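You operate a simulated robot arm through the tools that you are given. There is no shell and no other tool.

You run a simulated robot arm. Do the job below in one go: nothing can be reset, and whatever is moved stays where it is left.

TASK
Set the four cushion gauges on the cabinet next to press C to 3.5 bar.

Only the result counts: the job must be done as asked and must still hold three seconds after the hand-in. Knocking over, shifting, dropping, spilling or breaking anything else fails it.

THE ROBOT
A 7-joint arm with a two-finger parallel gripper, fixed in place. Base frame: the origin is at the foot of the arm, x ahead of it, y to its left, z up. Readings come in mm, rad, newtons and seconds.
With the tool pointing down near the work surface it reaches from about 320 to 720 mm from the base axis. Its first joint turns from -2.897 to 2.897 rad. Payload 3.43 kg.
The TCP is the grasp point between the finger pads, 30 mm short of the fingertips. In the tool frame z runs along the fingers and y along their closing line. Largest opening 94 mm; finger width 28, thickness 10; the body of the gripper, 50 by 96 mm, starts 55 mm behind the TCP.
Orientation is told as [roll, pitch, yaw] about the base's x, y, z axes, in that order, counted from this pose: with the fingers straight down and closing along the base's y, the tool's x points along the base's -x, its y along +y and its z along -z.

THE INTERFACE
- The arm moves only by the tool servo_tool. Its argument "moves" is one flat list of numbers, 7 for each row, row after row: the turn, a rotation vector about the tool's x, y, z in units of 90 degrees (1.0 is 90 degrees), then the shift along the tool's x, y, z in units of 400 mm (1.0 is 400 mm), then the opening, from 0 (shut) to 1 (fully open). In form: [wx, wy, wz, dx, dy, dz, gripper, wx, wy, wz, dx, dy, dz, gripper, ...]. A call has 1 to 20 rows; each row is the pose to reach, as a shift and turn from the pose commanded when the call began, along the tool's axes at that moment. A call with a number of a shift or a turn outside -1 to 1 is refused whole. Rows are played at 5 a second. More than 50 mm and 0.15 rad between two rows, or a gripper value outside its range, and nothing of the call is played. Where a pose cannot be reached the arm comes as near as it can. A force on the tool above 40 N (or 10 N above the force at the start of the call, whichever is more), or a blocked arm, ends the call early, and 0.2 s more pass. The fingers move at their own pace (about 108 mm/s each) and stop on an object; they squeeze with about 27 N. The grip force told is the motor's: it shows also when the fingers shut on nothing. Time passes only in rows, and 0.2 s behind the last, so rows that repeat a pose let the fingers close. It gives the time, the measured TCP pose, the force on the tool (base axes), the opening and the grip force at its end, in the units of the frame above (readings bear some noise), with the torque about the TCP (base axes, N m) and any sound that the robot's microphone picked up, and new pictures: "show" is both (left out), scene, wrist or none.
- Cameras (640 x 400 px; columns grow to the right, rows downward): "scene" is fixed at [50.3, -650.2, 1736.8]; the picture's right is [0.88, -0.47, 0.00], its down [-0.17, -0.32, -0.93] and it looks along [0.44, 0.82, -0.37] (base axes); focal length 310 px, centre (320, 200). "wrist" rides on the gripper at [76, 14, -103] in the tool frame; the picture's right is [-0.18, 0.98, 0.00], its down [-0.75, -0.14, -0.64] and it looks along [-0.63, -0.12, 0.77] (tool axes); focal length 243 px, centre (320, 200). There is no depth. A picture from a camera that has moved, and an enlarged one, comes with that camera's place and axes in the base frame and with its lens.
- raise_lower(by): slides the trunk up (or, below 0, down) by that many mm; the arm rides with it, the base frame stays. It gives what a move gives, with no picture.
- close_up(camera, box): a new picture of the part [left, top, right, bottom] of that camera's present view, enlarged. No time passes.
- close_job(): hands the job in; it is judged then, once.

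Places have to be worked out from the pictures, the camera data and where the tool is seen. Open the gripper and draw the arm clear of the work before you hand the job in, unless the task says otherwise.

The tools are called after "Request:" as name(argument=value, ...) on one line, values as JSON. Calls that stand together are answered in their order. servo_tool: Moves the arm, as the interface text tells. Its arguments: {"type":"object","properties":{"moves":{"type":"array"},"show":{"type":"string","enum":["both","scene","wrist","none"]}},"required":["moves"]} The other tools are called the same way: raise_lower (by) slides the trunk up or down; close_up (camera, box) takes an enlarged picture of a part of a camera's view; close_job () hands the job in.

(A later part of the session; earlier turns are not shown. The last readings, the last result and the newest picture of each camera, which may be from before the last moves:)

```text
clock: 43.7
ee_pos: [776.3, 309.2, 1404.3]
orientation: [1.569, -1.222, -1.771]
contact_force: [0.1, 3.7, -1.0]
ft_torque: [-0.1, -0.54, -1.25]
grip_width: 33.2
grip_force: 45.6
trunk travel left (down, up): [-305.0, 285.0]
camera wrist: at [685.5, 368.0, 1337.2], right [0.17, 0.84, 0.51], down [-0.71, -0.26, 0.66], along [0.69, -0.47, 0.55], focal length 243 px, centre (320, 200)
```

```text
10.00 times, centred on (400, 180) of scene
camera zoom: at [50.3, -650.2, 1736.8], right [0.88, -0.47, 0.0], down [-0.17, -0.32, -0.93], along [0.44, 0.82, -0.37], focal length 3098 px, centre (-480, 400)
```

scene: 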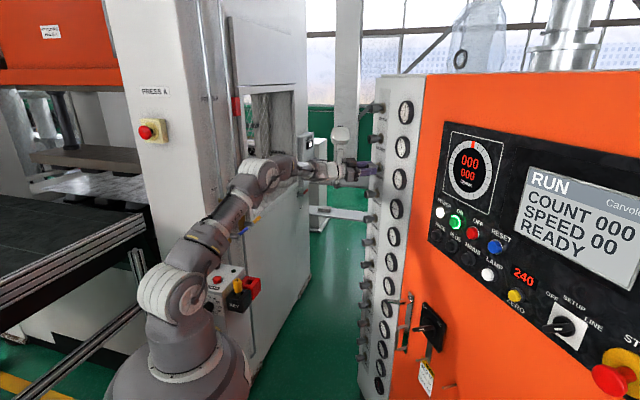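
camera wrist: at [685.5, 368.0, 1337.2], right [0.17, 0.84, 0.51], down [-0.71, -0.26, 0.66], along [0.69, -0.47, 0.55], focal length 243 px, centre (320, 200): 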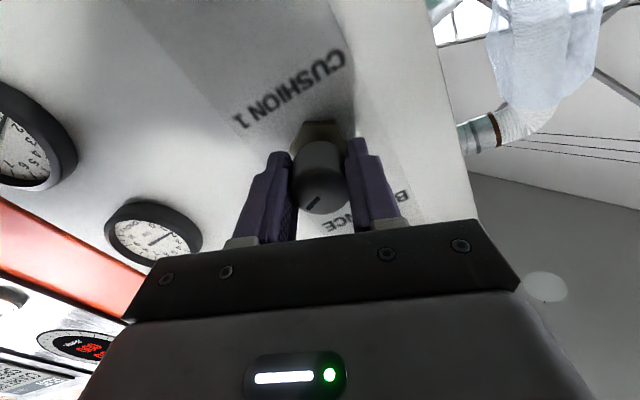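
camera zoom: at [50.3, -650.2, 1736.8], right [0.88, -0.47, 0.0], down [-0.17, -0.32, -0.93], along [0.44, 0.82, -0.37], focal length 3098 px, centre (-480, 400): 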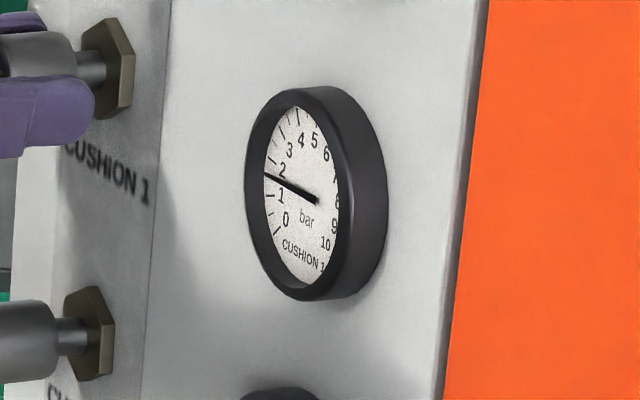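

The gauge rose by roughly 0.5 bar for 20°, so clockwise raises it. I turn a further 55° and read again.

Request:
servo_tool(moves=[0, 0, 0.077, 0, 0, 0, 0, 0, 0, 0.154, 0, 0, 0, 0, 0, 0, 0.231, 0, 0, 0, 0, 0, 0, 0.308, 0, 0, 0, 0, 0, 0, 0.385, 0, 0, 0, 0, 0, 0, 0.462, 0, 0, 0, 0, 0, 0, 0.539, 0, 0, 0, 0, 0, 0, 0.611, 0, 0, 0, 0, 0, 0, 0.611, 0, 0, 0, 0], show="both")

Request:
close_up(camera="scene", box=[380, 160, 420, 200])

```text
clock: 45.7
ee_pos: [777.0, 308.7, 1406.1]
orientation: [1.574, -0.262, -1.771]
contact_force: [14.2, 13.3, 27.3]
ft_torque: [0.17, 0.92, 0.53]
grip_width: 32.8
grip_force: 44.7
trunk travel left (down, up): [-305.0, 285.0]
camera wrist: at [692.6, 405.1, 1399.2], right [0.01, 0.08, 1.0], down [-0.78, -0.62, 0.06], along [0.62, -0.78, 0.05], focal length 243 px, centre (320, 200)
```

scene: 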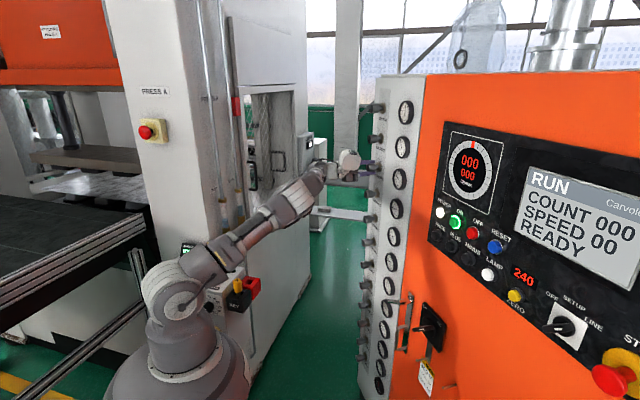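
wrist: 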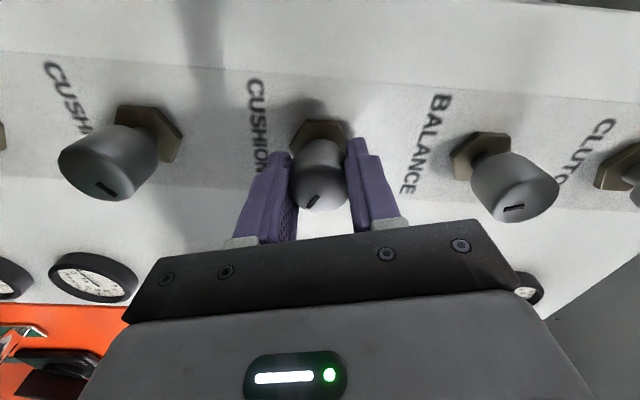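

```text
10.00 times, centred on (400, 180) of scene
camera zoom: at [50.3, -650.2, 1736.8], right [0.88, -0.47, 0.0], down [-0.17, -0.32, -0.93], along [0.44, 0.82, -0.37], focal length 3098 px, centre (-480, 400)
```

zoom: 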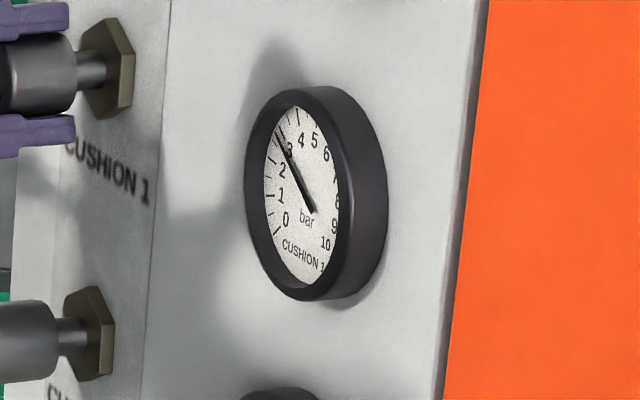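

The needle moved up to around 3, but the side force reached about 27 N upward, so my axis is a few mm too low for the knob. I zoom in on the gauge for a finer reading.

Request:
close_up(camera="scene", box=[403, 167, 419, 191])

Request:
close_up(camera="wrist", box=[40, 90, 480, 310])

```text
16.00 times, centred on (411, 179) of scene
camera zoom: at [50.3, -650.2, 1736.8], right [0.88, -0.47, 0.0], down [-0.17, -0.32, -0.93], along [0.44, 0.82, -0.37], focal length 4956 px, centre (-1136, 536)
```

zoom: 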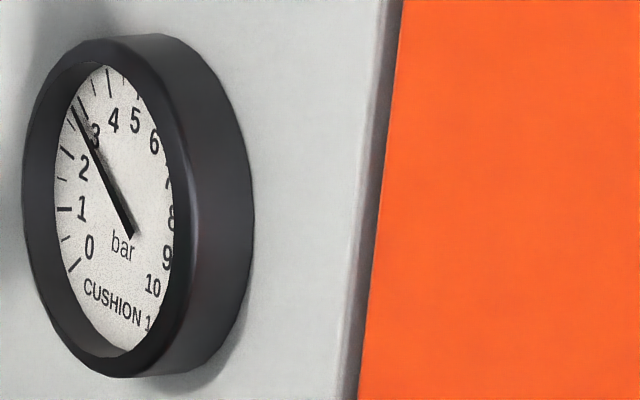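

```text
1.45 times, centred on (260, 200) of wrist
camera zoom: at [692.6, 405.1, 1399.2], right [0.01, 0.08, 1.0], down [-0.78, -0.62, 0.06], along [0.62, -0.78, 0.05], focal length 353 px, centre (407, 200)
```

zoom: 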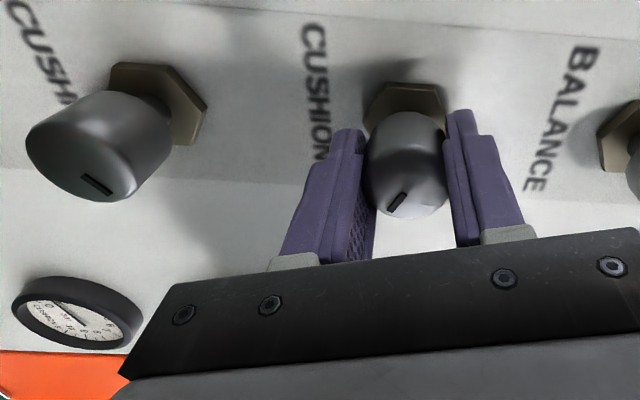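

The needle direction works out to about 3.0 bar. I shift the hand 2.5 mm upward to take out the vertical side load before turning on.

Request:
servo_tool(moves=[0, 0, 0, -0.0008, 0.003, 0, 0, 0, 0, 0, -0.0016, 0.006, 0, 0, 0, 0, 0, -0.0016, 0.006, 0, 0], show="none")

Request:
close_up(camera="scene", box=[403, 167, 419, 191])

```text
clock: 46.5
ee_pos: [776.9, 310.0, 1405.0]
orientation: [1.57, -0.264, -1.77]
contact_force: [3.6, 9.1, 11.2]
ft_torque: [-0.04, -0.02, -0.03]
grip_width: 32.5
grip_force: 45.5
trunk travel left (down, up): [-305.0, 285.0]
```

```text
16.00 times, centred on (411, 179) of scene
camera zoom: at [50.3, -650.2, 1736.8], right [0.88, -0.47, 0.0], down [-0.17, -0.32, -0.93], along [0.44, 0.82, -0.37], focal length 4956 px, centre (-1136, 536)
```

zoom: 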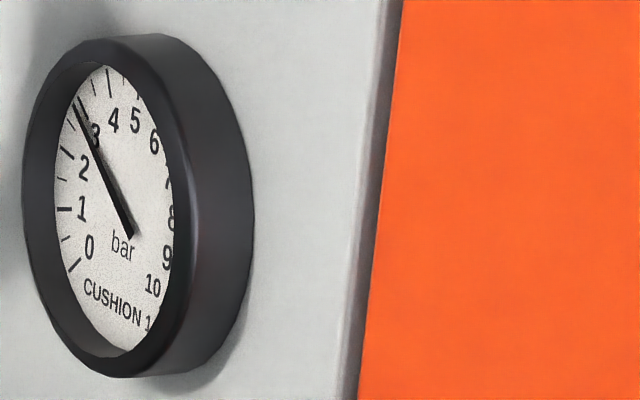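

The load dropped to about 11 N. I shift slightly further up and turn another 17°.

Request:
servo_tool(moves=[0, 0, 0, 0.0014, 0.0043, 0, 0, 0, 0, 0.065, 0.0014, 0.0043, 0, 0, 0, 0, 0.13, 0.0014, 0.0043, 0, 0, 0, 0, 0.189, 0.0014, 0.0043, 0, 0, 0, 0, 0.189, 0.0014, 0.0043, 0, 0], show="both")

Request:
close_up(camera="scene", box=[403, 167, 419, 191])

```text
clock: 47.4
ee_pos: [780.0, 309.7, 1405.0]
orientation: [1.544, -0.038, -1.775]
contact_force: [-15.3, -5.5, -11.0]
ft_torque: [-0.27, -1.45, -0.5]
grip_width: 33.3
grip_force: 44.6
out of reach, approached as far as the arm can: row 4
trunk travel left (down, up): [-305.0, 285.0]
stopped in row 4: the force on the tool passed its limit at 81 N (the readings are from after the stop); the commanded pose is now the measured one
camera wrist: at [696.0, 405.3, 1419.9], right [0.0, -0.15, 0.99], down [-0.79, -0.61, -0.09], along [0.62, -0.78, -0.11], focal length 243 px, centre (320, 200)
```

scene: 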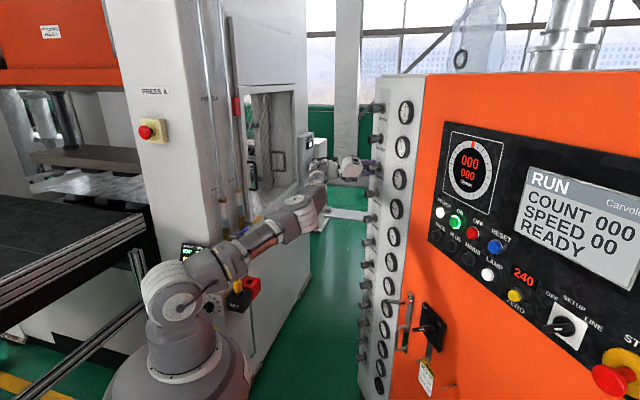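
wrist: 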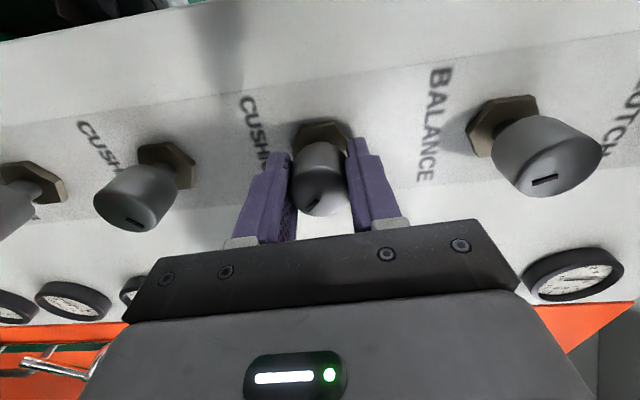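

```text
16.00 times, centred on (411, 179) of scene
camera zoom: at [50.3, -650.2, 1736.8], right [0.88, -0.47, 0.0], down [-0.17, -0.32, -0.93], along [0.44, 0.82, -0.37], focal length 4956 px, centre (-1136, 536)
```

zoom: 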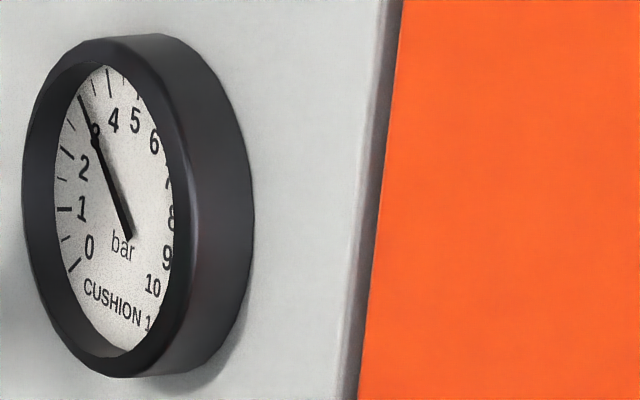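

The arm ran out of wrist range at about +88°, and the gauge now reads about 3.3 bar. I release the knob, back straight off, and will re-grip with the wrist turned back.

Request:
servo_tool(moves=[0, 0, 0, 0, 0, 0, 0.5, 0, 0, 0, 0, 0, 0, 1, 0, 0, 0, 0, 0, -0.05, 1, 0, 0, 0, 0, 0, -0.1, 1, 0, 0, 0, 0, 0, -0.16, 1], show="wrist")

Request:
close_up(camera="scene", box=[403, 167, 419, 191])

```text
clock: 48.6
ee_pos: [719.8, 323.4, 1413.5]
orientation: [1.534, -0.046, -1.772]
contact_force: [0.3, 0.2, 0.7]
ft_torque: [0.04, -0.01, 0.0]
grip_width: 93.8
grip_force: 0.1
out of reach, approached as far as the arm can: row 5
trunk travel left (down, up): [-305.0, 285.0]
camera wrist: at [636.7, 418.7, 1427.6], right [0.01, -0.14, 0.99], down [-0.79, -0.61, -0.08], along [0.62, -0.78, -0.12], focal length 243 px, centre (320, 200)
```

wrist: 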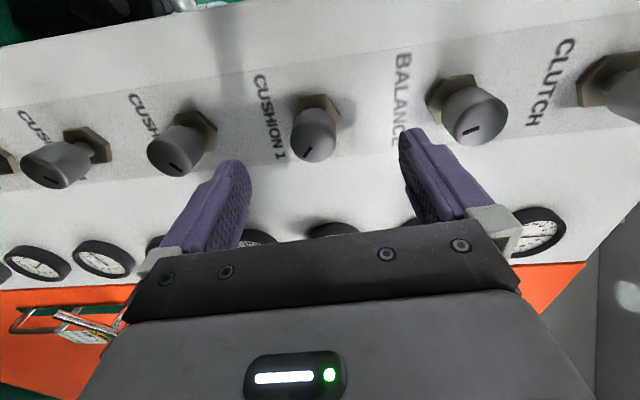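

```text
16.00 times, centred on (411, 179) of scene
camera zoom: at [50.3, -650.2, 1736.8], right [0.88, -0.47, 0.0], down [-0.17, -0.32, -0.93], along [0.44, 0.82, -0.37], focal length 4956 px, centre (-1136, 536)
```

zoom: 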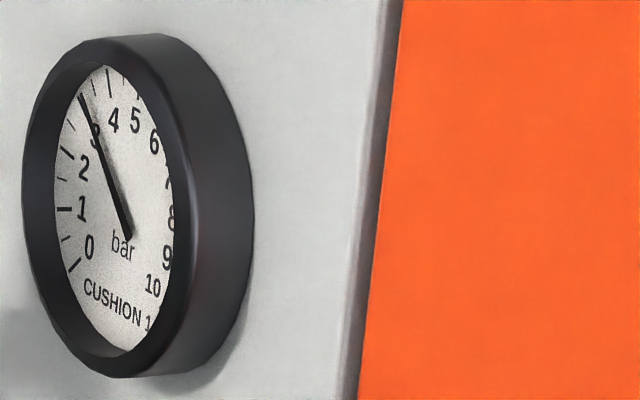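

The reading holds at about 3.3 bar after release. I zoom further to calibrate the tick positions on the dial.

Request:
close_up(camera="scene", box=[404, 168, 414, 188])

Request:
close_up(camera="scene", box=[405, 170, 413, 176])

Request:
close_up(camera="scene", box=[408, 98, 418, 118])

```text
16.00 times, centred on (409, 178) of scene
camera zoom: at [50.3, -650.2, 1736.8], right [0.88, -0.47, 0.0], down [-0.17, -0.32, -0.93], along [0.44, 0.82, -0.37], focal length 4956 px, centre (-1104, 552)
```

zoom: 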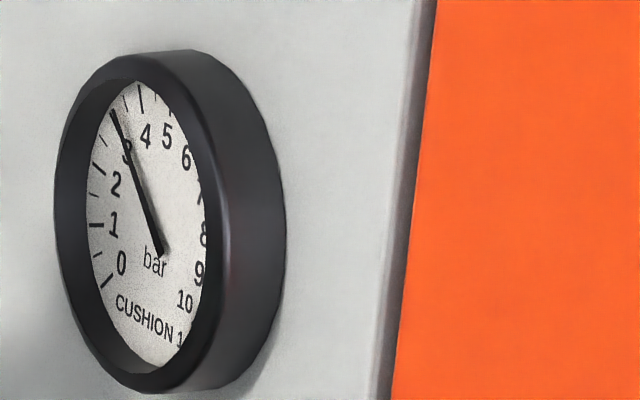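

```text
16.00 times, centred on (409, 173) of scene
camera zoom: at [50.3, -650.2, 1736.8], right [0.88, -0.47, 0.0], down [-0.17, -0.32, -0.93], along [0.44, 0.82, -0.37], focal length 4956 px, centre (-1104, 632)
```

zoom: 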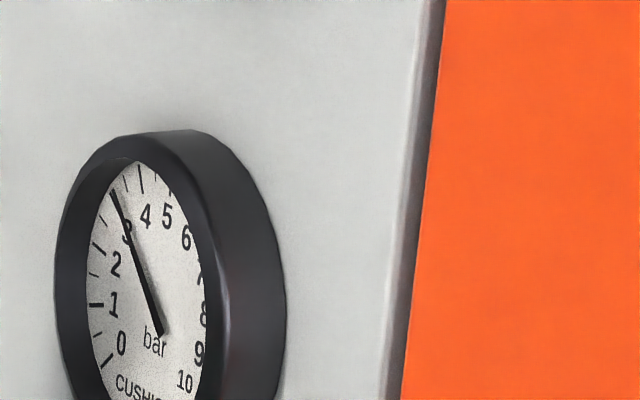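

```text
16.00 times, centred on (413, 108) of scene
camera zoom: at [50.3, -650.2, 1736.8], right [0.88, -0.47, 0.0], down [-0.17, -0.32, -0.93], along [0.44, 0.82, -0.37], focal length 4956 px, centre (-1168, 1672)
```

zoom: 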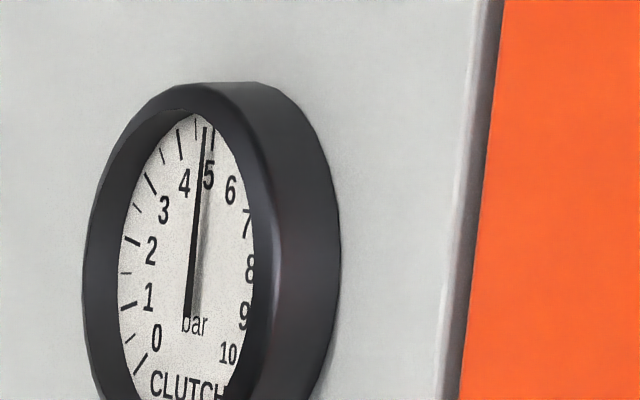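

CUSHION 1 is at about 3.29 bar by needle direction (27° per bar, checked on CLUTCH = 5.0). I rotate the wrist back by 85° in free space before re-gripping for the last ~8°.

Request:
servo_tool(moves=[0, 0, -0.09, 0, 0, 0, 1, 0, 0, -0.18, 0, 0, 0, 1, 0, 0, -0.27, 0, 0, 0, 1, 0, 0, -0.36, 0, 0, 0, 1, 0, 0, -0.45, 0, 0, 0, 1, 0, 0, -0.54, 0, 0, 0, 1, 0, 0, -0.63, 0, 0, 0, 1, 0, 0, -0.72, 0, 0, 0, 1, 0, 0, -0.81, 0, 0, 0, 1, 0, 0, -0.9, 0, 0, 0, 1, 0, 0, -0.95, 0, 0, 0, 1], show="both")

```text
clock: 51.0
ee_pos: [721.5, 324.7, 1414.5]
orientation: [0.933, -1.522, -1.139]
contact_force: [0.2, -0.4, -0.5]
ft_torque: [-0.01, 0.0, -0.01]
grip_width: 94.0
grip_force: 0.1
trunk travel left (down, up): [-305.0, 285.0]
camera wrist: at [622.4, 361.8, 1341.1], right [0.2, 0.95, 0.22], down [-0.64, -0.04, 0.77], along [0.74, -0.3, 0.6], focal length 243 px, centre (320, 200)
```

scene: 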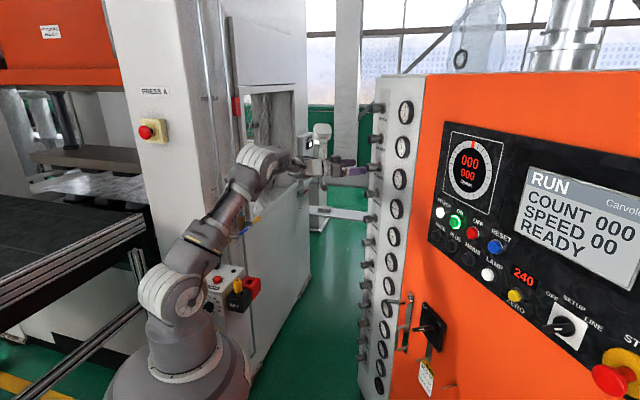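
wrist: 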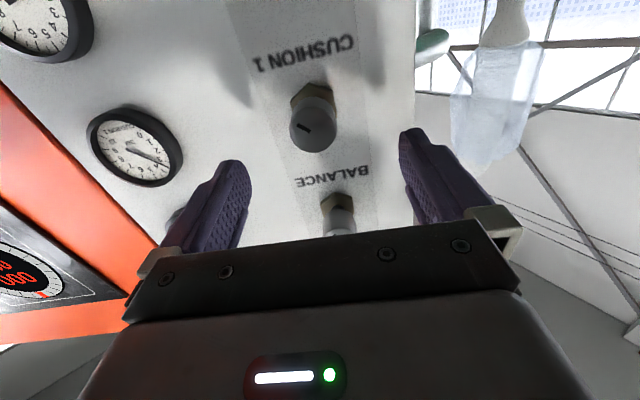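

The tool has a 2° downward tilt and ~9 mm height error left from the stop. I correct tilt and position to be on the knob axis again, 58 mm before the face.

Request:
servo_tool(moves=[0, -0.011, 0, 0.012, -0.005, -0.003, 1, 0, -0.022, 0, 0.0235, -0.0104, -0.0055, 1, 0, -0.022, 0, 0.0235, -0.0104, -0.0055, 1], show="wrist")

Request:
close_up(camera="wrist", box=[270, 70, 380, 170])

Request:
close_up(camera="wrist", box=[80, 90, 200, 200])

```text
clock: 51.8
ee_pos: [717.2, 320.2, 1405.5]
orientation: [1.752, -1.531, -1.956]
contact_force: [-0.1, -0.2, 0.8]
ft_torque: [0.0, -0.03, 0.0]
grip_width: 94.0
grip_force: 0.0
trunk travel left (down, up): [-305.0, 285.0]
camera wrist: at [622.2, 358.3, 1327.9], right [0.2, 0.95, 0.22], down [-0.67, -0.04, 0.74], along [0.72, -0.3, 0.63], focal length 243 px, centre (320, 200)
```

wrist: 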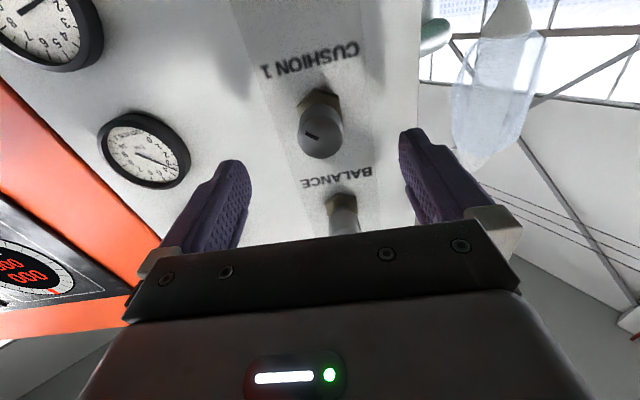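

```text
4.00 times, centred on (325, 120) of wrist
camera zoom: at [622.2, 358.3, 1327.9], right [0.2, 0.95, 0.22], down [-0.67, -0.04, 0.74], along [0.72, -0.3, 0.63], focal length 970 px, centre (300, 520)
```

zoom: 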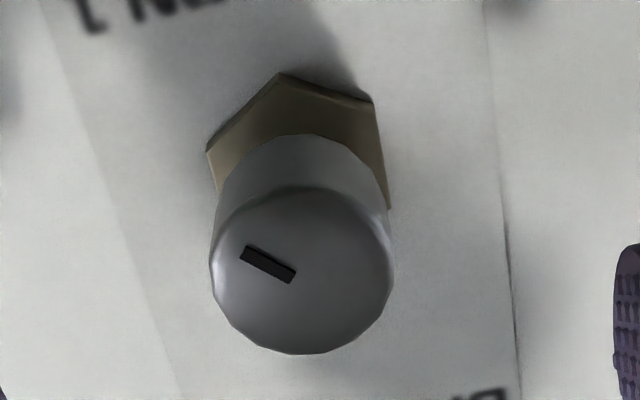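

```text
3.64 times, centred on (140, 145) of wrist
camera zoom: at [622.2, 358.3, 1327.9], right [0.2, 0.95, 0.22], down [-0.67, -0.04, 0.74], along [0.72, -0.3, 0.63], focal length 882 px, centre (974, 400)
```

zoom: 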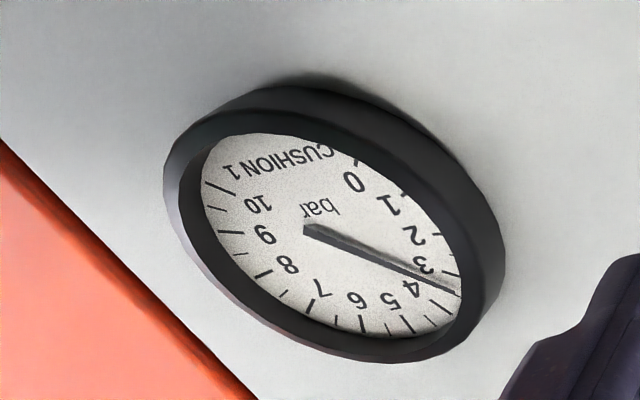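

The knob is again centred on the tool axis (face about 59 mm ahead). I advance 61 mm and close on it.

Request:
servo_tool(moves=[0, 0, 0, 0, 0, 0.05, 1, 0, 0, 0, 0, 0, 0.1, 1, 0, 0, 0, 0, 0, 0.14, 1, 0, 0, 0, 0, 0, 0.1525, 1, 0, 0, 0, 0, 0, 0.1525, 0.5, 0, 0, 0, 0, 0, 0.1525, 0.3, 0, 0, 0, 0, 0, 0.1525, 0, 0, 0, 0, 0, 0, 0.1525, 0], show="wrist")

Request:
close_up(camera="scene", box=[404, 168, 414, 188])

```text
clock: 53.6
ee_pos: [776.5, 308.1, 1405.5]
orientation: [1.749, -1.531, -1.953]
contact_force: [2.3, 2.2, 3.0]
ft_torque: [0.09, 0.58, -0.7]
grip_width: 33.4
grip_force: 45.1
trunk travel left (down, up): [-305.0, 285.0]
camera wrist: at [682.3, 346.0, 1328.4], right [0.2, 0.95, 0.22], down [-0.67, -0.04, 0.74], along [0.72, -0.3, 0.63], focal length 243 px, centre (320, 200)
```

wrist: 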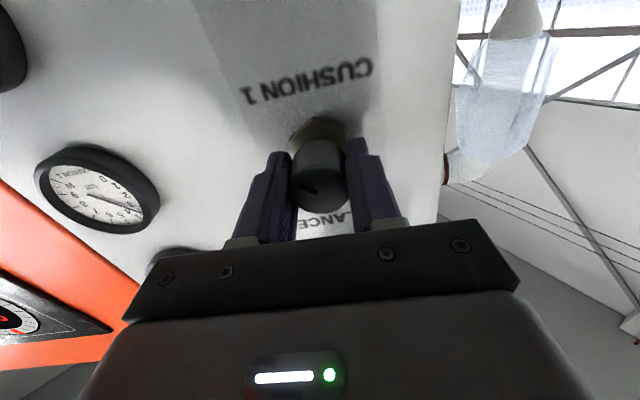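

```text
16.00 times, centred on (409, 178) of scene
camera zoom: at [50.3, -650.2, 1736.8], right [0.88, -0.47, 0.0], down [-0.17, -0.32, -0.93], along [0.44, 0.82, -0.37], focal length 4956 px, centre (-1104, 552)
```

zoom: 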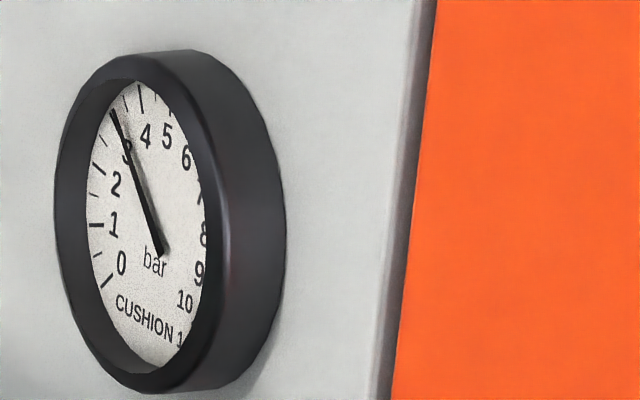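

Gripped again. I turn about 9° clockwise and read.

Request:
servo_tool(moves=[0, 0, 0.05, 0, 0, 0, 0, 0, 0, 0.1, 0, 0, 0, 0, 0, 0, 0.1, 0, 0, 0, 0], show="wrist")

Request:
close_up(camera="scene", box=[404, 168, 414, 188])

Request:
close_up(camera="wrist", box=[40, 140, 200, 250])

```text
clock: 54.4
ee_pos: [777.1, 309.7, 1405.0]
orientation: [1.61, -1.374, -1.813]
contact_force: [4.0, 3.4, 4.8]
ft_torque: [-0.05, -0.19, -0.8]
grip_width: 33.7
grip_force: 44.7
trunk travel left (down, up): [-305.0, 285.0]
camera wrist: at [684.7, 357.5, 1332.0], right [0.19, 0.91, 0.37], down [-0.69, -0.15, 0.71], along [0.7, -0.39, 0.6], focal length 243 px, centre (320, 200)
```

wrist: 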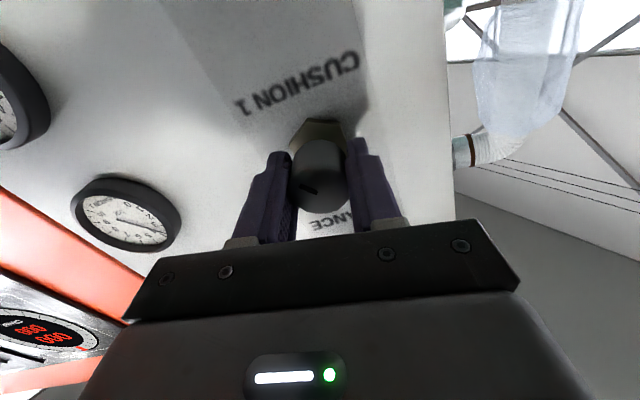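

```text
16.00 times, centred on (409, 178) of scene
camera zoom: at [50.3, -650.2, 1736.8], right [0.88, -0.47, 0.0], down [-0.17, -0.32, -0.93], along [0.44, 0.82, -0.37], focal length 4956 px, centre (-1104, 552)
```

zoom: 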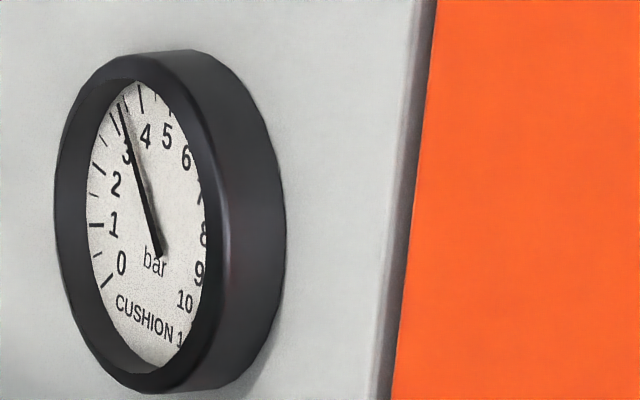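

```text
3.64 times, centred on (120, 195) of wrist
camera zoom: at [684.7, 357.5, 1332.0], right [0.19, 0.91, 0.37], down [-0.69, -0.15, 0.71], along [0.7, -0.39, 0.6], focal length 882 px, centre (1047, 218)
```

zoom: 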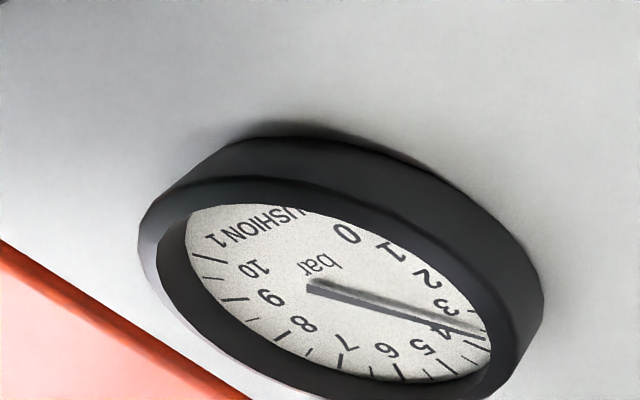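

The needle direction now gives about 3.5 bar. I release, back straight off, and check it from the wrist camera.

Request:
servo_tool(moves=[0, 0, 0, 0, 0, 0, 0.5, 0, 0, 0, 0, 0, 0, 1, 0, 0, 0, 0, 0, -0.05, 1, 0, 0, 0, 0, 0, -0.1, 1, 0, 0, 0, 0, 0, -0.15, 1, 0, 0, 0, 0, 0, -0.15, 1], show="wrist")

Request:
close_up(camera="scene", box=[404, 168, 414, 188])

Request:
close_up(camera="wrist", box=[90, 80, 230, 200])

```text
clock: 55.8
ee_pos: [718.4, 319.9, 1404.2]
orientation: [1.605, -1.374, -1.81]
contact_force: [-0.2, -0.2, 0.2]
ft_torque: [-0.01, 0.01, 0.0]
grip_width: 94.1
grip_force: 0.0
trunk travel left (down, up): [-305.0, 285.0]
camera wrist: at [625.7, 369.6, 1331.8], right [0.19, 0.91, 0.37], down [-0.69, -0.15, 0.71], along [0.7, -0.39, 0.6], focal length 243 px, centre (320, 200)
```

wrist: 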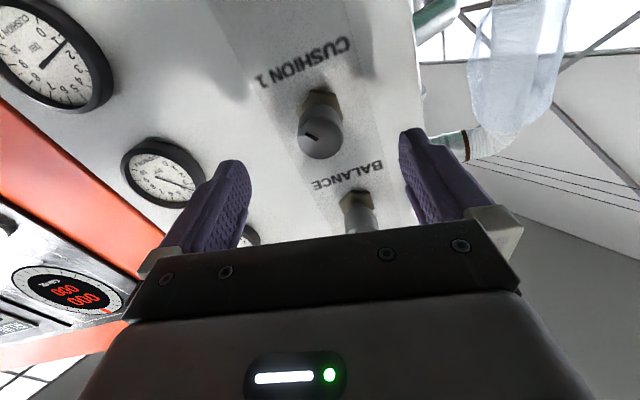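

```text
16.00 times, centred on (409, 178) of scene
camera zoom: at [50.3, -650.2, 1736.8], right [0.88, -0.47, 0.0], down [-0.17, -0.32, -0.93], along [0.44, 0.82, -0.37], focal length 4956 px, centre (-1104, 552)
```

zoom: 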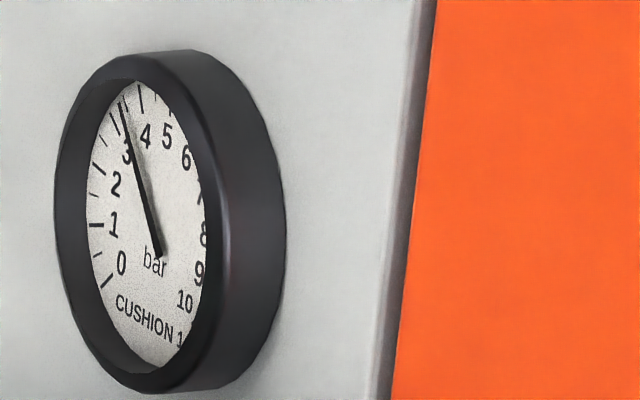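

```text
3.33 times, centred on (160, 140) of wrist
camera zoom: at [625.7, 369.6, 1331.8], right [0.19, 0.91, 0.37], down [-0.69, -0.15, 0.71], along [0.7, -0.39, 0.6], focal length 809 px, centre (853, 400)
```

zoom: 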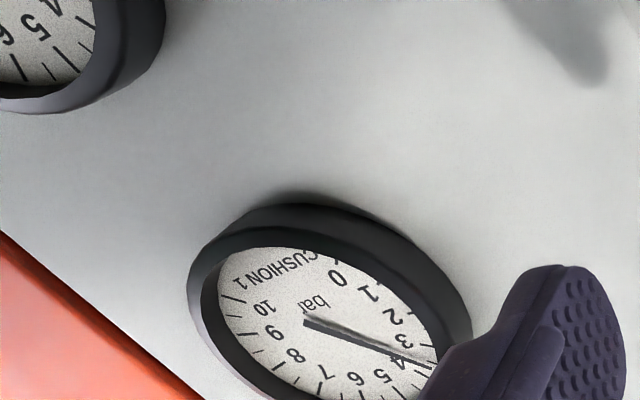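

CUSHION 1 reads about 3.5–3.55 bar; I will verify it from straight ahead later. Next I lower the trunk by 113 mm to the level of CUSHION 2 and pre-turn the wrist back by 60° so the full turn fits in range.

Request:
raise_lower(by=-113)

Request:
servo_tool(moves=[0, 0, -0.09, 0, 0, 0, 1, 0, 0, -0.18, 0, 0, 0, 1, 0, 0, -0.27, 0, 0, 0, 1, 0, 0, -0.36, 0, 0, 0, 1, 0, 0, -0.45, 0, 0, 0, 1, 0, 0, -0.54, 0, 0, 0, 1, 0, 0, -0.63, 0, 0, 0, 1, 0, 0, -0.67, 0, 0, 0, 1], show="both")

Request:
close_up(camera="wrist", box=[270, 70, 380, 170])

```text
clock: 57.2
ee_pos: [719.1, 321.4, 1291.9]
orientation: [1.608, -1.373, -1.813]
contact_force: [0.5, 1.0, 0.7]
ft_torque: [-0.03, -0.01, 0.03]
grip_width: 94.1
grip_force: 0.0
trunk travel left (down, up): [-192.0, 398.0]
```

```text
clock: 59.0
ee_pos: [718.3, 321.5, 1293.1]
orientation: [-1.58, -0.712, 1.373]
contact_force: [0.3, 0.1, 0.7]
ft_torque: [0.0, -0.01, -0.03]
grip_width: 94.0
grip_force: 0.1
trunk travel left (down, up): [-192.0, 398.0]
camera wrist: at [609.6, 294.0, 1230.3], right [0.16, 0.76, -0.62], down [-0.54, 0.6, 0.59], along [0.83, 0.24, 0.51], focal length 243 px, centre (320, 200)
```

scene: 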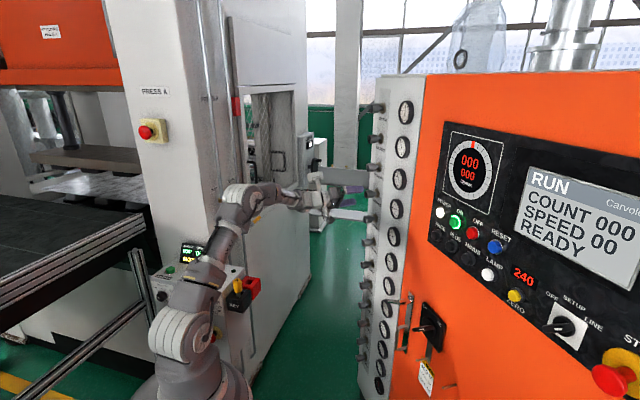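
wrist: 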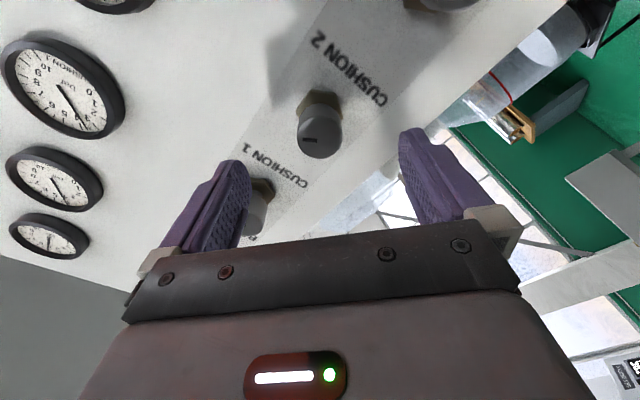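

```text
4.00 times, centred on (325, 120) of wrist
camera zoom: at [609.6, 294.0, 1230.3], right [0.16, 0.76, -0.62], down [-0.54, 0.6, 0.59], along [0.83, 0.24, 0.51], focal length 970 px, centre (300, 520)
```

zoom: 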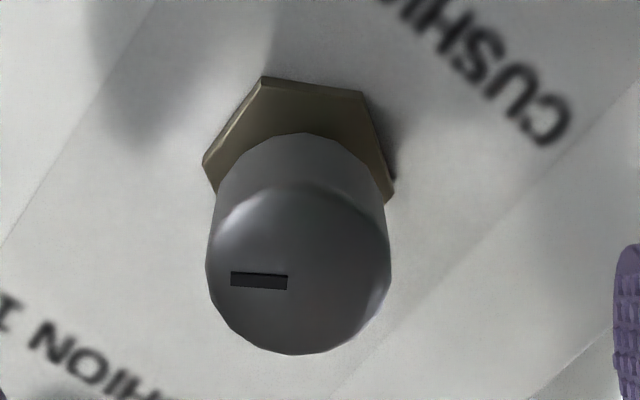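

CUSHION 2's knob is centred the same way. I also use this view to read the CUSHION 1 gauge again.

Request:
close_up(camera="wrist", box=[0, 30, 130, 140])

Request:
close_up(camera="wrist", box=[0, 140, 110, 265])

Request:
close_up(camera="scene", box=[400, 198, 410, 218])

```text
3.64 times, centred on (65, 85) of wrist
camera zoom: at [609.6, 294.0, 1230.3], right [0.16, 0.76, -0.62], down [-0.54, 0.6, 0.59], along [0.83, 0.24, 0.51], focal length 882 px, centre (1247, 618)
```

zoom: 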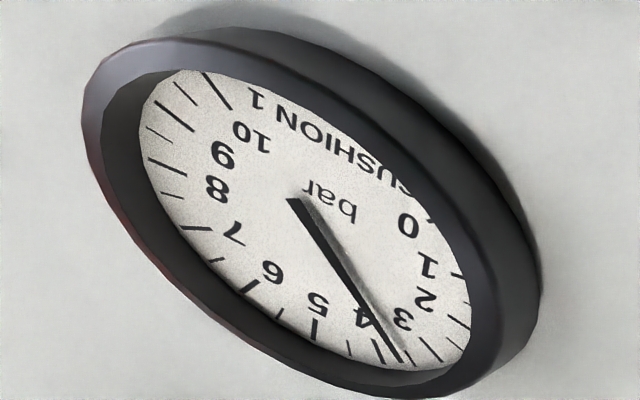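

```text
3.20 times, centred on (55, 202) of wrist
camera zoom: at [609.6, 294.0, 1230.3], right [0.16, 0.76, -0.62], down [-0.54, 0.6, 0.59], along [0.83, 0.24, 0.51], focal length 776 px, centre (1168, 192)
```

zoom: 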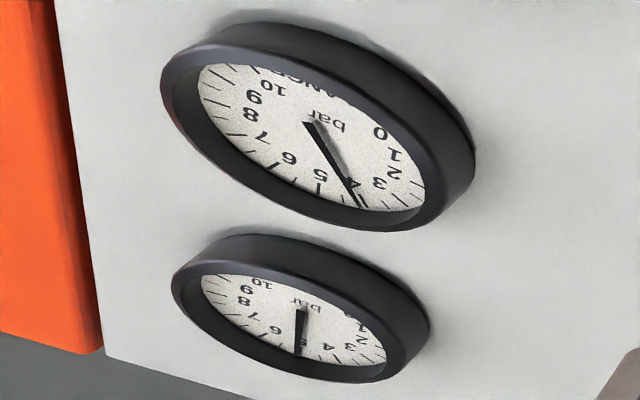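

```text
16.00 times, centred on (405, 208) of scene
camera zoom: at [50.3, -650.2, 1736.8], right [0.88, -0.47, 0.0], down [-0.17, -0.32, -0.93], along [0.44, 0.82, -0.37], focal length 4956 px, centre (-1040, 72)
```

zoom: 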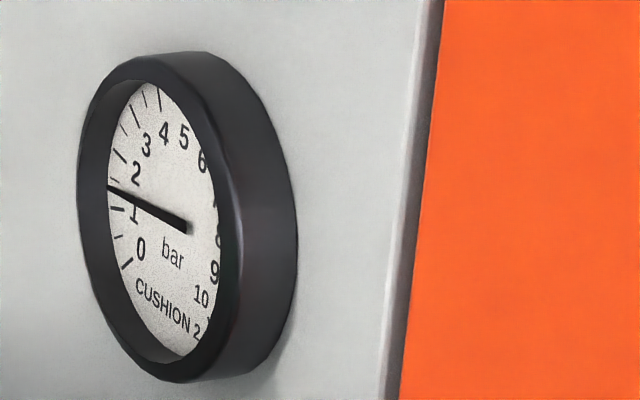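

CUSHION 1 computes to about 3.48–3.55 from two views, good. CUSHION 2 reads 1.40 bar, so it needs about +2.1 bar; I advance and grip its knob.

Request:
servo_tool(moves=[0, 0, 0, 0, 0, 0.05, 1, 0, 0, 0, 0, 0, 0.1, 1, 0, 0, 0, 0, 0, 0.14, 1, 0, 0, 0, 0, 0, 0.1525, 1, 0, 0, 0, 0, 0, 0.1525, 0.5, 0, 0, 0, 0, 0, 0.1525, 0.3, 0, 0, 0, 0, 0, 0.1525, 0, 0, 0, 0, 0, 0, 0.1525, 0], show="wrist")

```text
clock: 60.8
ee_pos: [777.1, 308.9, 1291.5]
orientation: [-1.579, -0.716, 1.372]
contact_force: [0.9, -0.5, 2.6]
ft_torque: [0.15, 0.76, 0.14]
grip_width: 32.9
grip_force: 44.6
trunk travel left (down, up): [-192.0, 398.0]
camera wrist: at [669.4, 281.4, 1230.7], right [0.16, 0.77, -0.62], down [-0.54, 0.6, 0.6], along [0.83, 0.23, 0.51], focal length 243 px, centre (320, 200)
```

wrist: 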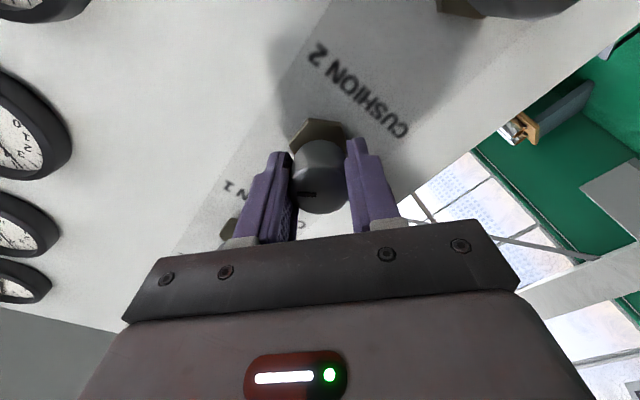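

The knob is gripped with small forces. I turn it 78° clockwise in steps and then read the gauge.

Request:
servo_tool(moves=[0, 0, 0.08, 0, 0, 0, 0, 0, 0, 0.16, 0, 0, 0, 0, 0, 0, 0.24, 0, 0, 0, 0, 0, 0, 0.32, 0, 0, 0, 0, 0, 0, 0.4, 0, 0, 0, 0, 0, 0, 0.48, 0, 0, 0, 0, 0, 0, 0.56, 0, 0, 0, 0, 0, 0, 0.64, 0, 0, 0, 0, 0, 0, 0.72, 0, 0, 0, 0, 0, 0, 0.8, 0, 0, 0, 0, 0, 0, 0.867, 0, 0, 0, 0, 0, 0, 0.867, 0, 0, 0, 0], show="wrist")

Request:
close_up(camera="scene", box=[400, 198, 410, 218])

```text
clock: 63.4
ee_pos: [778.8, 308.2, 1292.3]
orientation: [1.585, -1.063, -1.787]
contact_force: [-1.2, 0.3, -1.6]
ft_torque: [-0.04, -0.25, -1.62]
grip_width: 32.8
grip_force: 44.7
trunk travel left (down, up): [-192.0, 398.0]
camera wrist: at [689.4, 377.6, 1231.8], right [0.15, 0.75, 0.64], down [-0.73, -0.35, 0.59], along [0.66, -0.56, 0.5], focal length 243 px, centre (320, 200)
```

wrist: 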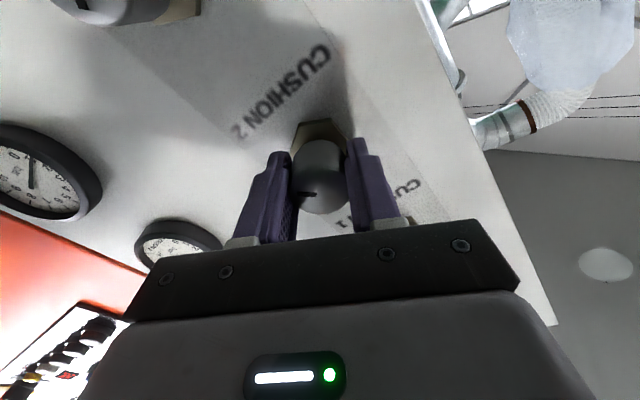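

```text
16.00 times, centred on (405, 208) of scene
camera zoom: at [50.3, -650.2, 1736.8], right [0.88, -0.47, 0.0], down [-0.17, -0.32, -0.93], along [0.44, 0.82, -0.37], focal length 4956 px, centre (-1040, 72)
```

zoom: 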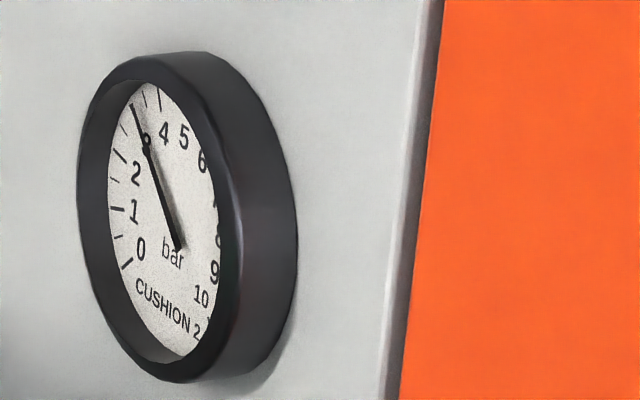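

The gauge is at about 3.24 bar. I turn another 10°.

Request:
servo_tool(moves=[0, 0, 0.057, 0, 0, 0, 0, 0, 0, 0.113, 0, 0, 0, 0, 0, 0, 0.113, 0, 0, 0, 0], show="none")

Request:
close_up(camera="scene", box=[400, 198, 410, 218])

```text
clock: 64.2
ee_pos: [778.2, 308.2, 1291.7]
orientation: [1.583, -0.886, -1.786]
contact_force: [1.6, 2.7, 3.1]
ft_torque: [0.02, 0.0, -1.81]
grip_width: 32.9
grip_force: 45.5
trunk travel left (down, up): [-192.0, 398.0]
```

```text
16.00 times, centred on (405, 208) of scene
camera zoom: at [50.3, -650.2, 1736.8], right [0.88, -0.47, 0.0], down [-0.17, -0.32, -0.93], along [0.44, 0.82, -0.37], focal length 4956 px, centre (-1040, 72)
```

zoom: 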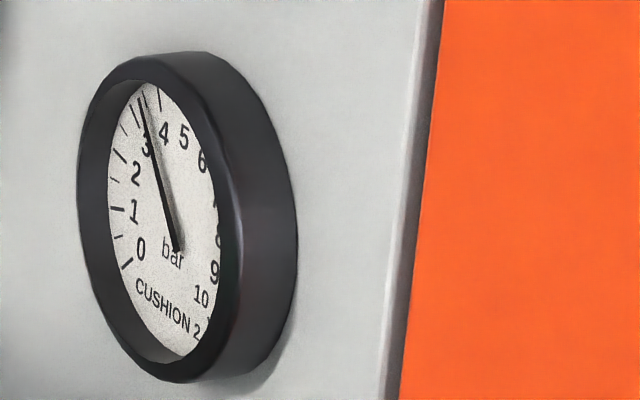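

CUSHION 2 is at about 3.5 bar. I release, back off, then lower the trunk to CUSHION 3 while turning the wrist back.

Request:
servo_tool(moves=[0, 0, 0, 0, 0, 0, 0.5, 0, 0, 0, 0, 0, 0, 1, 0, 0, 0, 0, 0, -0.05, 1, 0, 0, 0, 0, 0, -0.1, 1, 0, 0, 0, 0, 0, -0.1525, 1, 0, 0, 0, 0, 0, -0.1525, 1], show="wrist")

Request:
close_up(camera="scene", box=[400, 198, 410, 218])

Request:
raise_lower(by=-113)

Request:
servo_tool(moves=[0, 0, -0.09, 0, 0, 0, 1, 0, 0, -0.18, 0, 0, 0, 1, 0, 0, -0.27, 0, 0, 0, 1, 0, 0, -0.36, 0, 0, 0, 1, 0, 0, -0.45, 0, 0, 0, 1, 0, 0, -0.54, 0, 0, 0, 1, 0, 0, -0.63, 0, 0, 0, 1, 0, 0, -0.72, 0, 0, 0, 1, 0, 0, -0.81, 0, 0, 0, 1, 0, 0, -0.9, 0, 0, 0, 1, 0, 0, -0.98, 0, 0, 0, 1, 0, 0, -0.98, 0, 0, 0, 1], show="both")

Request:
close_up(camera="wrist", box=[270, 70, 380, 170])

Request:
close_up(camera="wrist", box=[0, 30, 130, 140])

Request:
close_up(camera="scene", box=[397, 227, 407, 247])

```text
clock: 65.6
ee_pos: [718.6, 320.9, 1291.1]
orientation: [1.584, -0.886, -1.787]
contact_force: [0.2, -0.5, -0.6]
ft_torque: [-0.02, -0.02, -0.02]
grip_width: 94.0
grip_force: 0.0
trunk travel left (down, up): [-192.0, 398.0]
camera wrist: at [631.9, 399.4, 1240.7], right [0.13, 0.63, 0.76], down [-0.75, -0.44, 0.49], along [0.65, -0.64, 0.42], focal length 243 px, centre (320, 200)
```

wrist: 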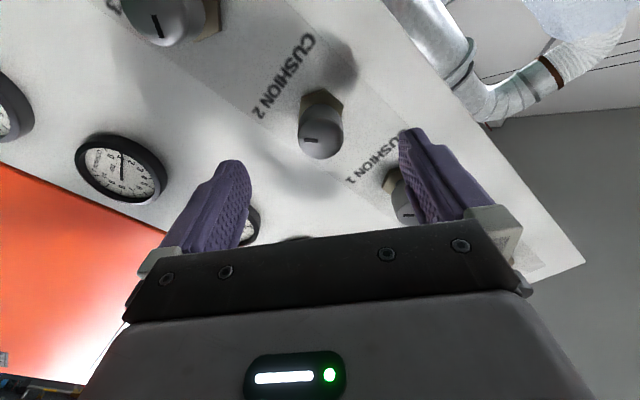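

```text
16.00 times, centred on (405, 208) of scene
camera zoom: at [50.3, -650.2, 1736.8], right [0.88, -0.47, 0.0], down [-0.17, -0.32, -0.93], along [0.44, 0.82, -0.37], focal length 4956 px, centre (-1040, 72)
```

zoom: 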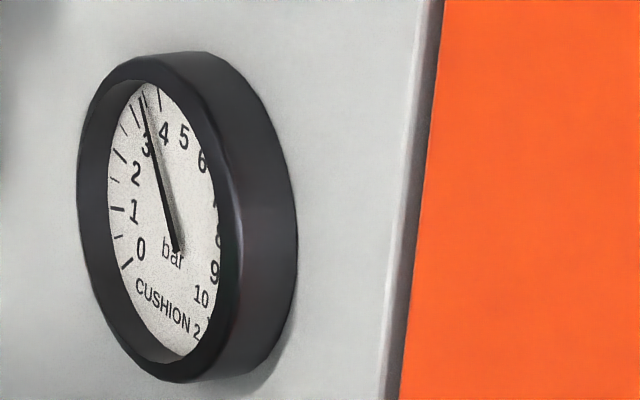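

```text
clock: 67.0
ee_pos: [718.0, 321.4, 1177.9]
orientation: [1.584, -0.888, -1.785]
contact_force: [0.5, -0.5, 0.0]
ft_torque: [0.01, -0.03, 0.04]
grip_width: 93.9
grip_force: 0.1
trunk travel left (down, up): [-79.0, 511.0]
```

```text
clock: 69.7
ee_pos: [719.1, 321.5, 1178.8]
orientation: [-1.578, -0.713, 1.372]
contact_force: [-0.6, 0.4, 0.1]
ft_torque: [0.0, 0.04, 0.0]
grip_width: 93.9
grip_force: 0.1
trunk travel left (down, up): [-79.0, 511.0]
camera wrist: at [610.4, 294.0, 1117.0], right [0.16, 0.77, -0.62], down [-0.54, 0.6, 0.6], along [0.83, 0.24, 0.51], focal length 243 px, centre (320, 200)
```

scene: 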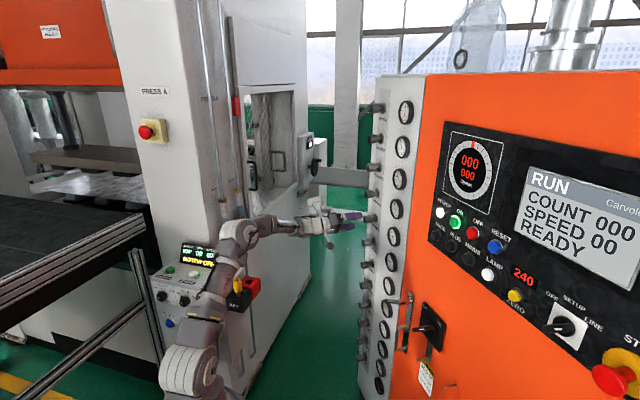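
wrist: 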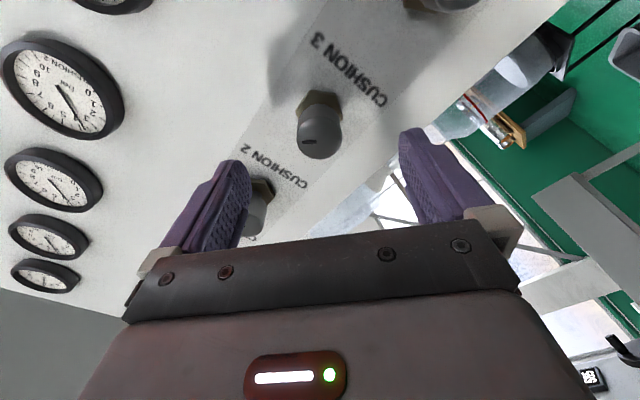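

```text
4.00 times, centred on (325, 120) of wrist
camera zoom: at [610.4, 294.0, 1117.0], right [0.16, 0.77, -0.62], down [-0.54, 0.6, 0.6], along [0.83, 0.24, 0.51], focal length 970 px, centre (300, 520)
```

zoom: 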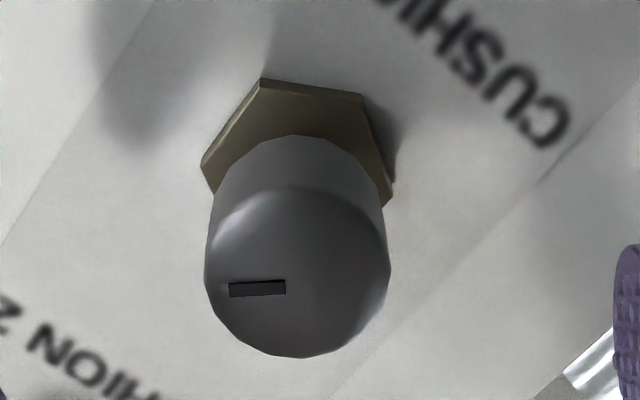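

```text
3.64 times, centred on (65, 85) of wrist
camera zoom: at [610.4, 294.0, 1117.0], right [0.16, 0.77, -0.62], down [-0.54, 0.6, 0.6], along [0.83, 0.24, 0.51], focal length 882 px, centre (1247, 618)
```

zoom: 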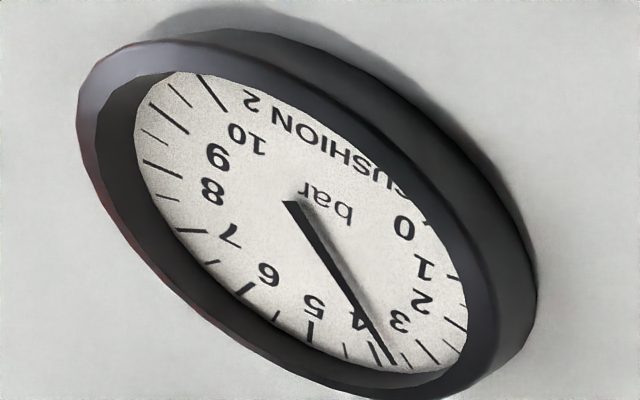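

```text
16.00 times, centred on (402, 237) of scene
camera zoom: at [50.3, -650.2, 1736.8], right [0.88, -0.47, 0.0], down [-0.17, -0.32, -0.93], along [0.44, 0.82, -0.37], focal length 4956 px, centre (-992, -392)
```

zoom: 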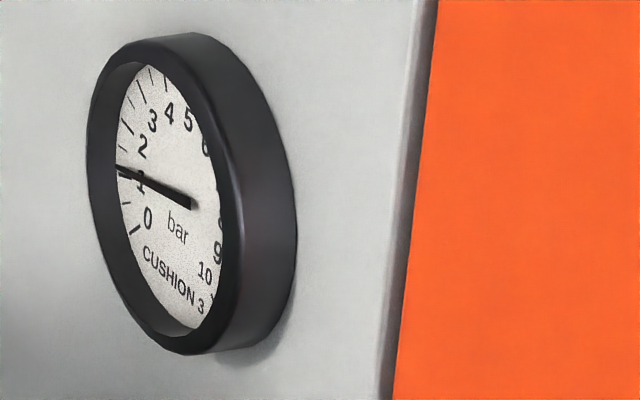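

CUSHION 2 reads roughly 3.5–3.58; I will fine-check later from the front. CUSHION 3 is at 1.17 bar and its knob is centred, so I advance and grip.

Request:
servo_tool(moves=[0, 0, 0, 0, 0, 0.05, 1, 0, 0, 0, 0, 0, 0.1, 1, 0, 0, 0, 0, 0, 0.14, 1, 0, 0, 0, 0, 0, 0.1525, 1, 0, 0, 0, 0, 0, 0.1525, 0.5, 0, 0, 0, 0, 0, 0.1525, 0.3, 0, 0, 0, 0, 0, 0.1525, 0, 0, 0, 0, 0, 0, 0.1525, 0], show="wrist")

```text
clock: 71.5
ee_pos: [779.8, 307.6, 1179.2]
orientation: [-1.581, -0.714, 1.37]
contact_force: [1.4, -0.5, 3.9]
ft_torque: [0.1, 0.54, 0.29]
grip_width: 33.7
grip_force: 44.9
trunk travel left (down, up): [-79.0, 511.0]
camera wrist: at [670.5, 281.6, 1118.0], right [0.16, 0.77, -0.62], down [-0.54, 0.6, 0.6], along [0.83, 0.23, 0.51], focal length 243 px, centre (320, 200)
```

wrist: 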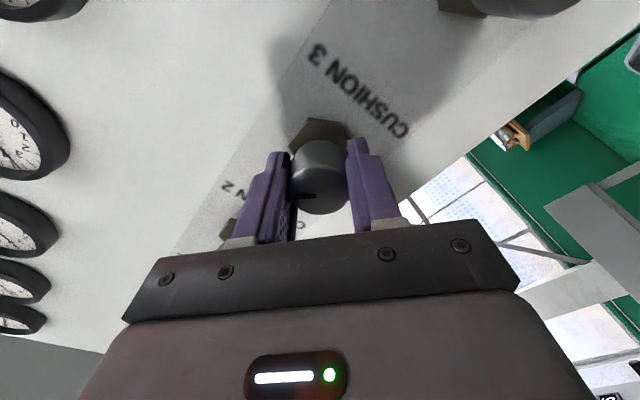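

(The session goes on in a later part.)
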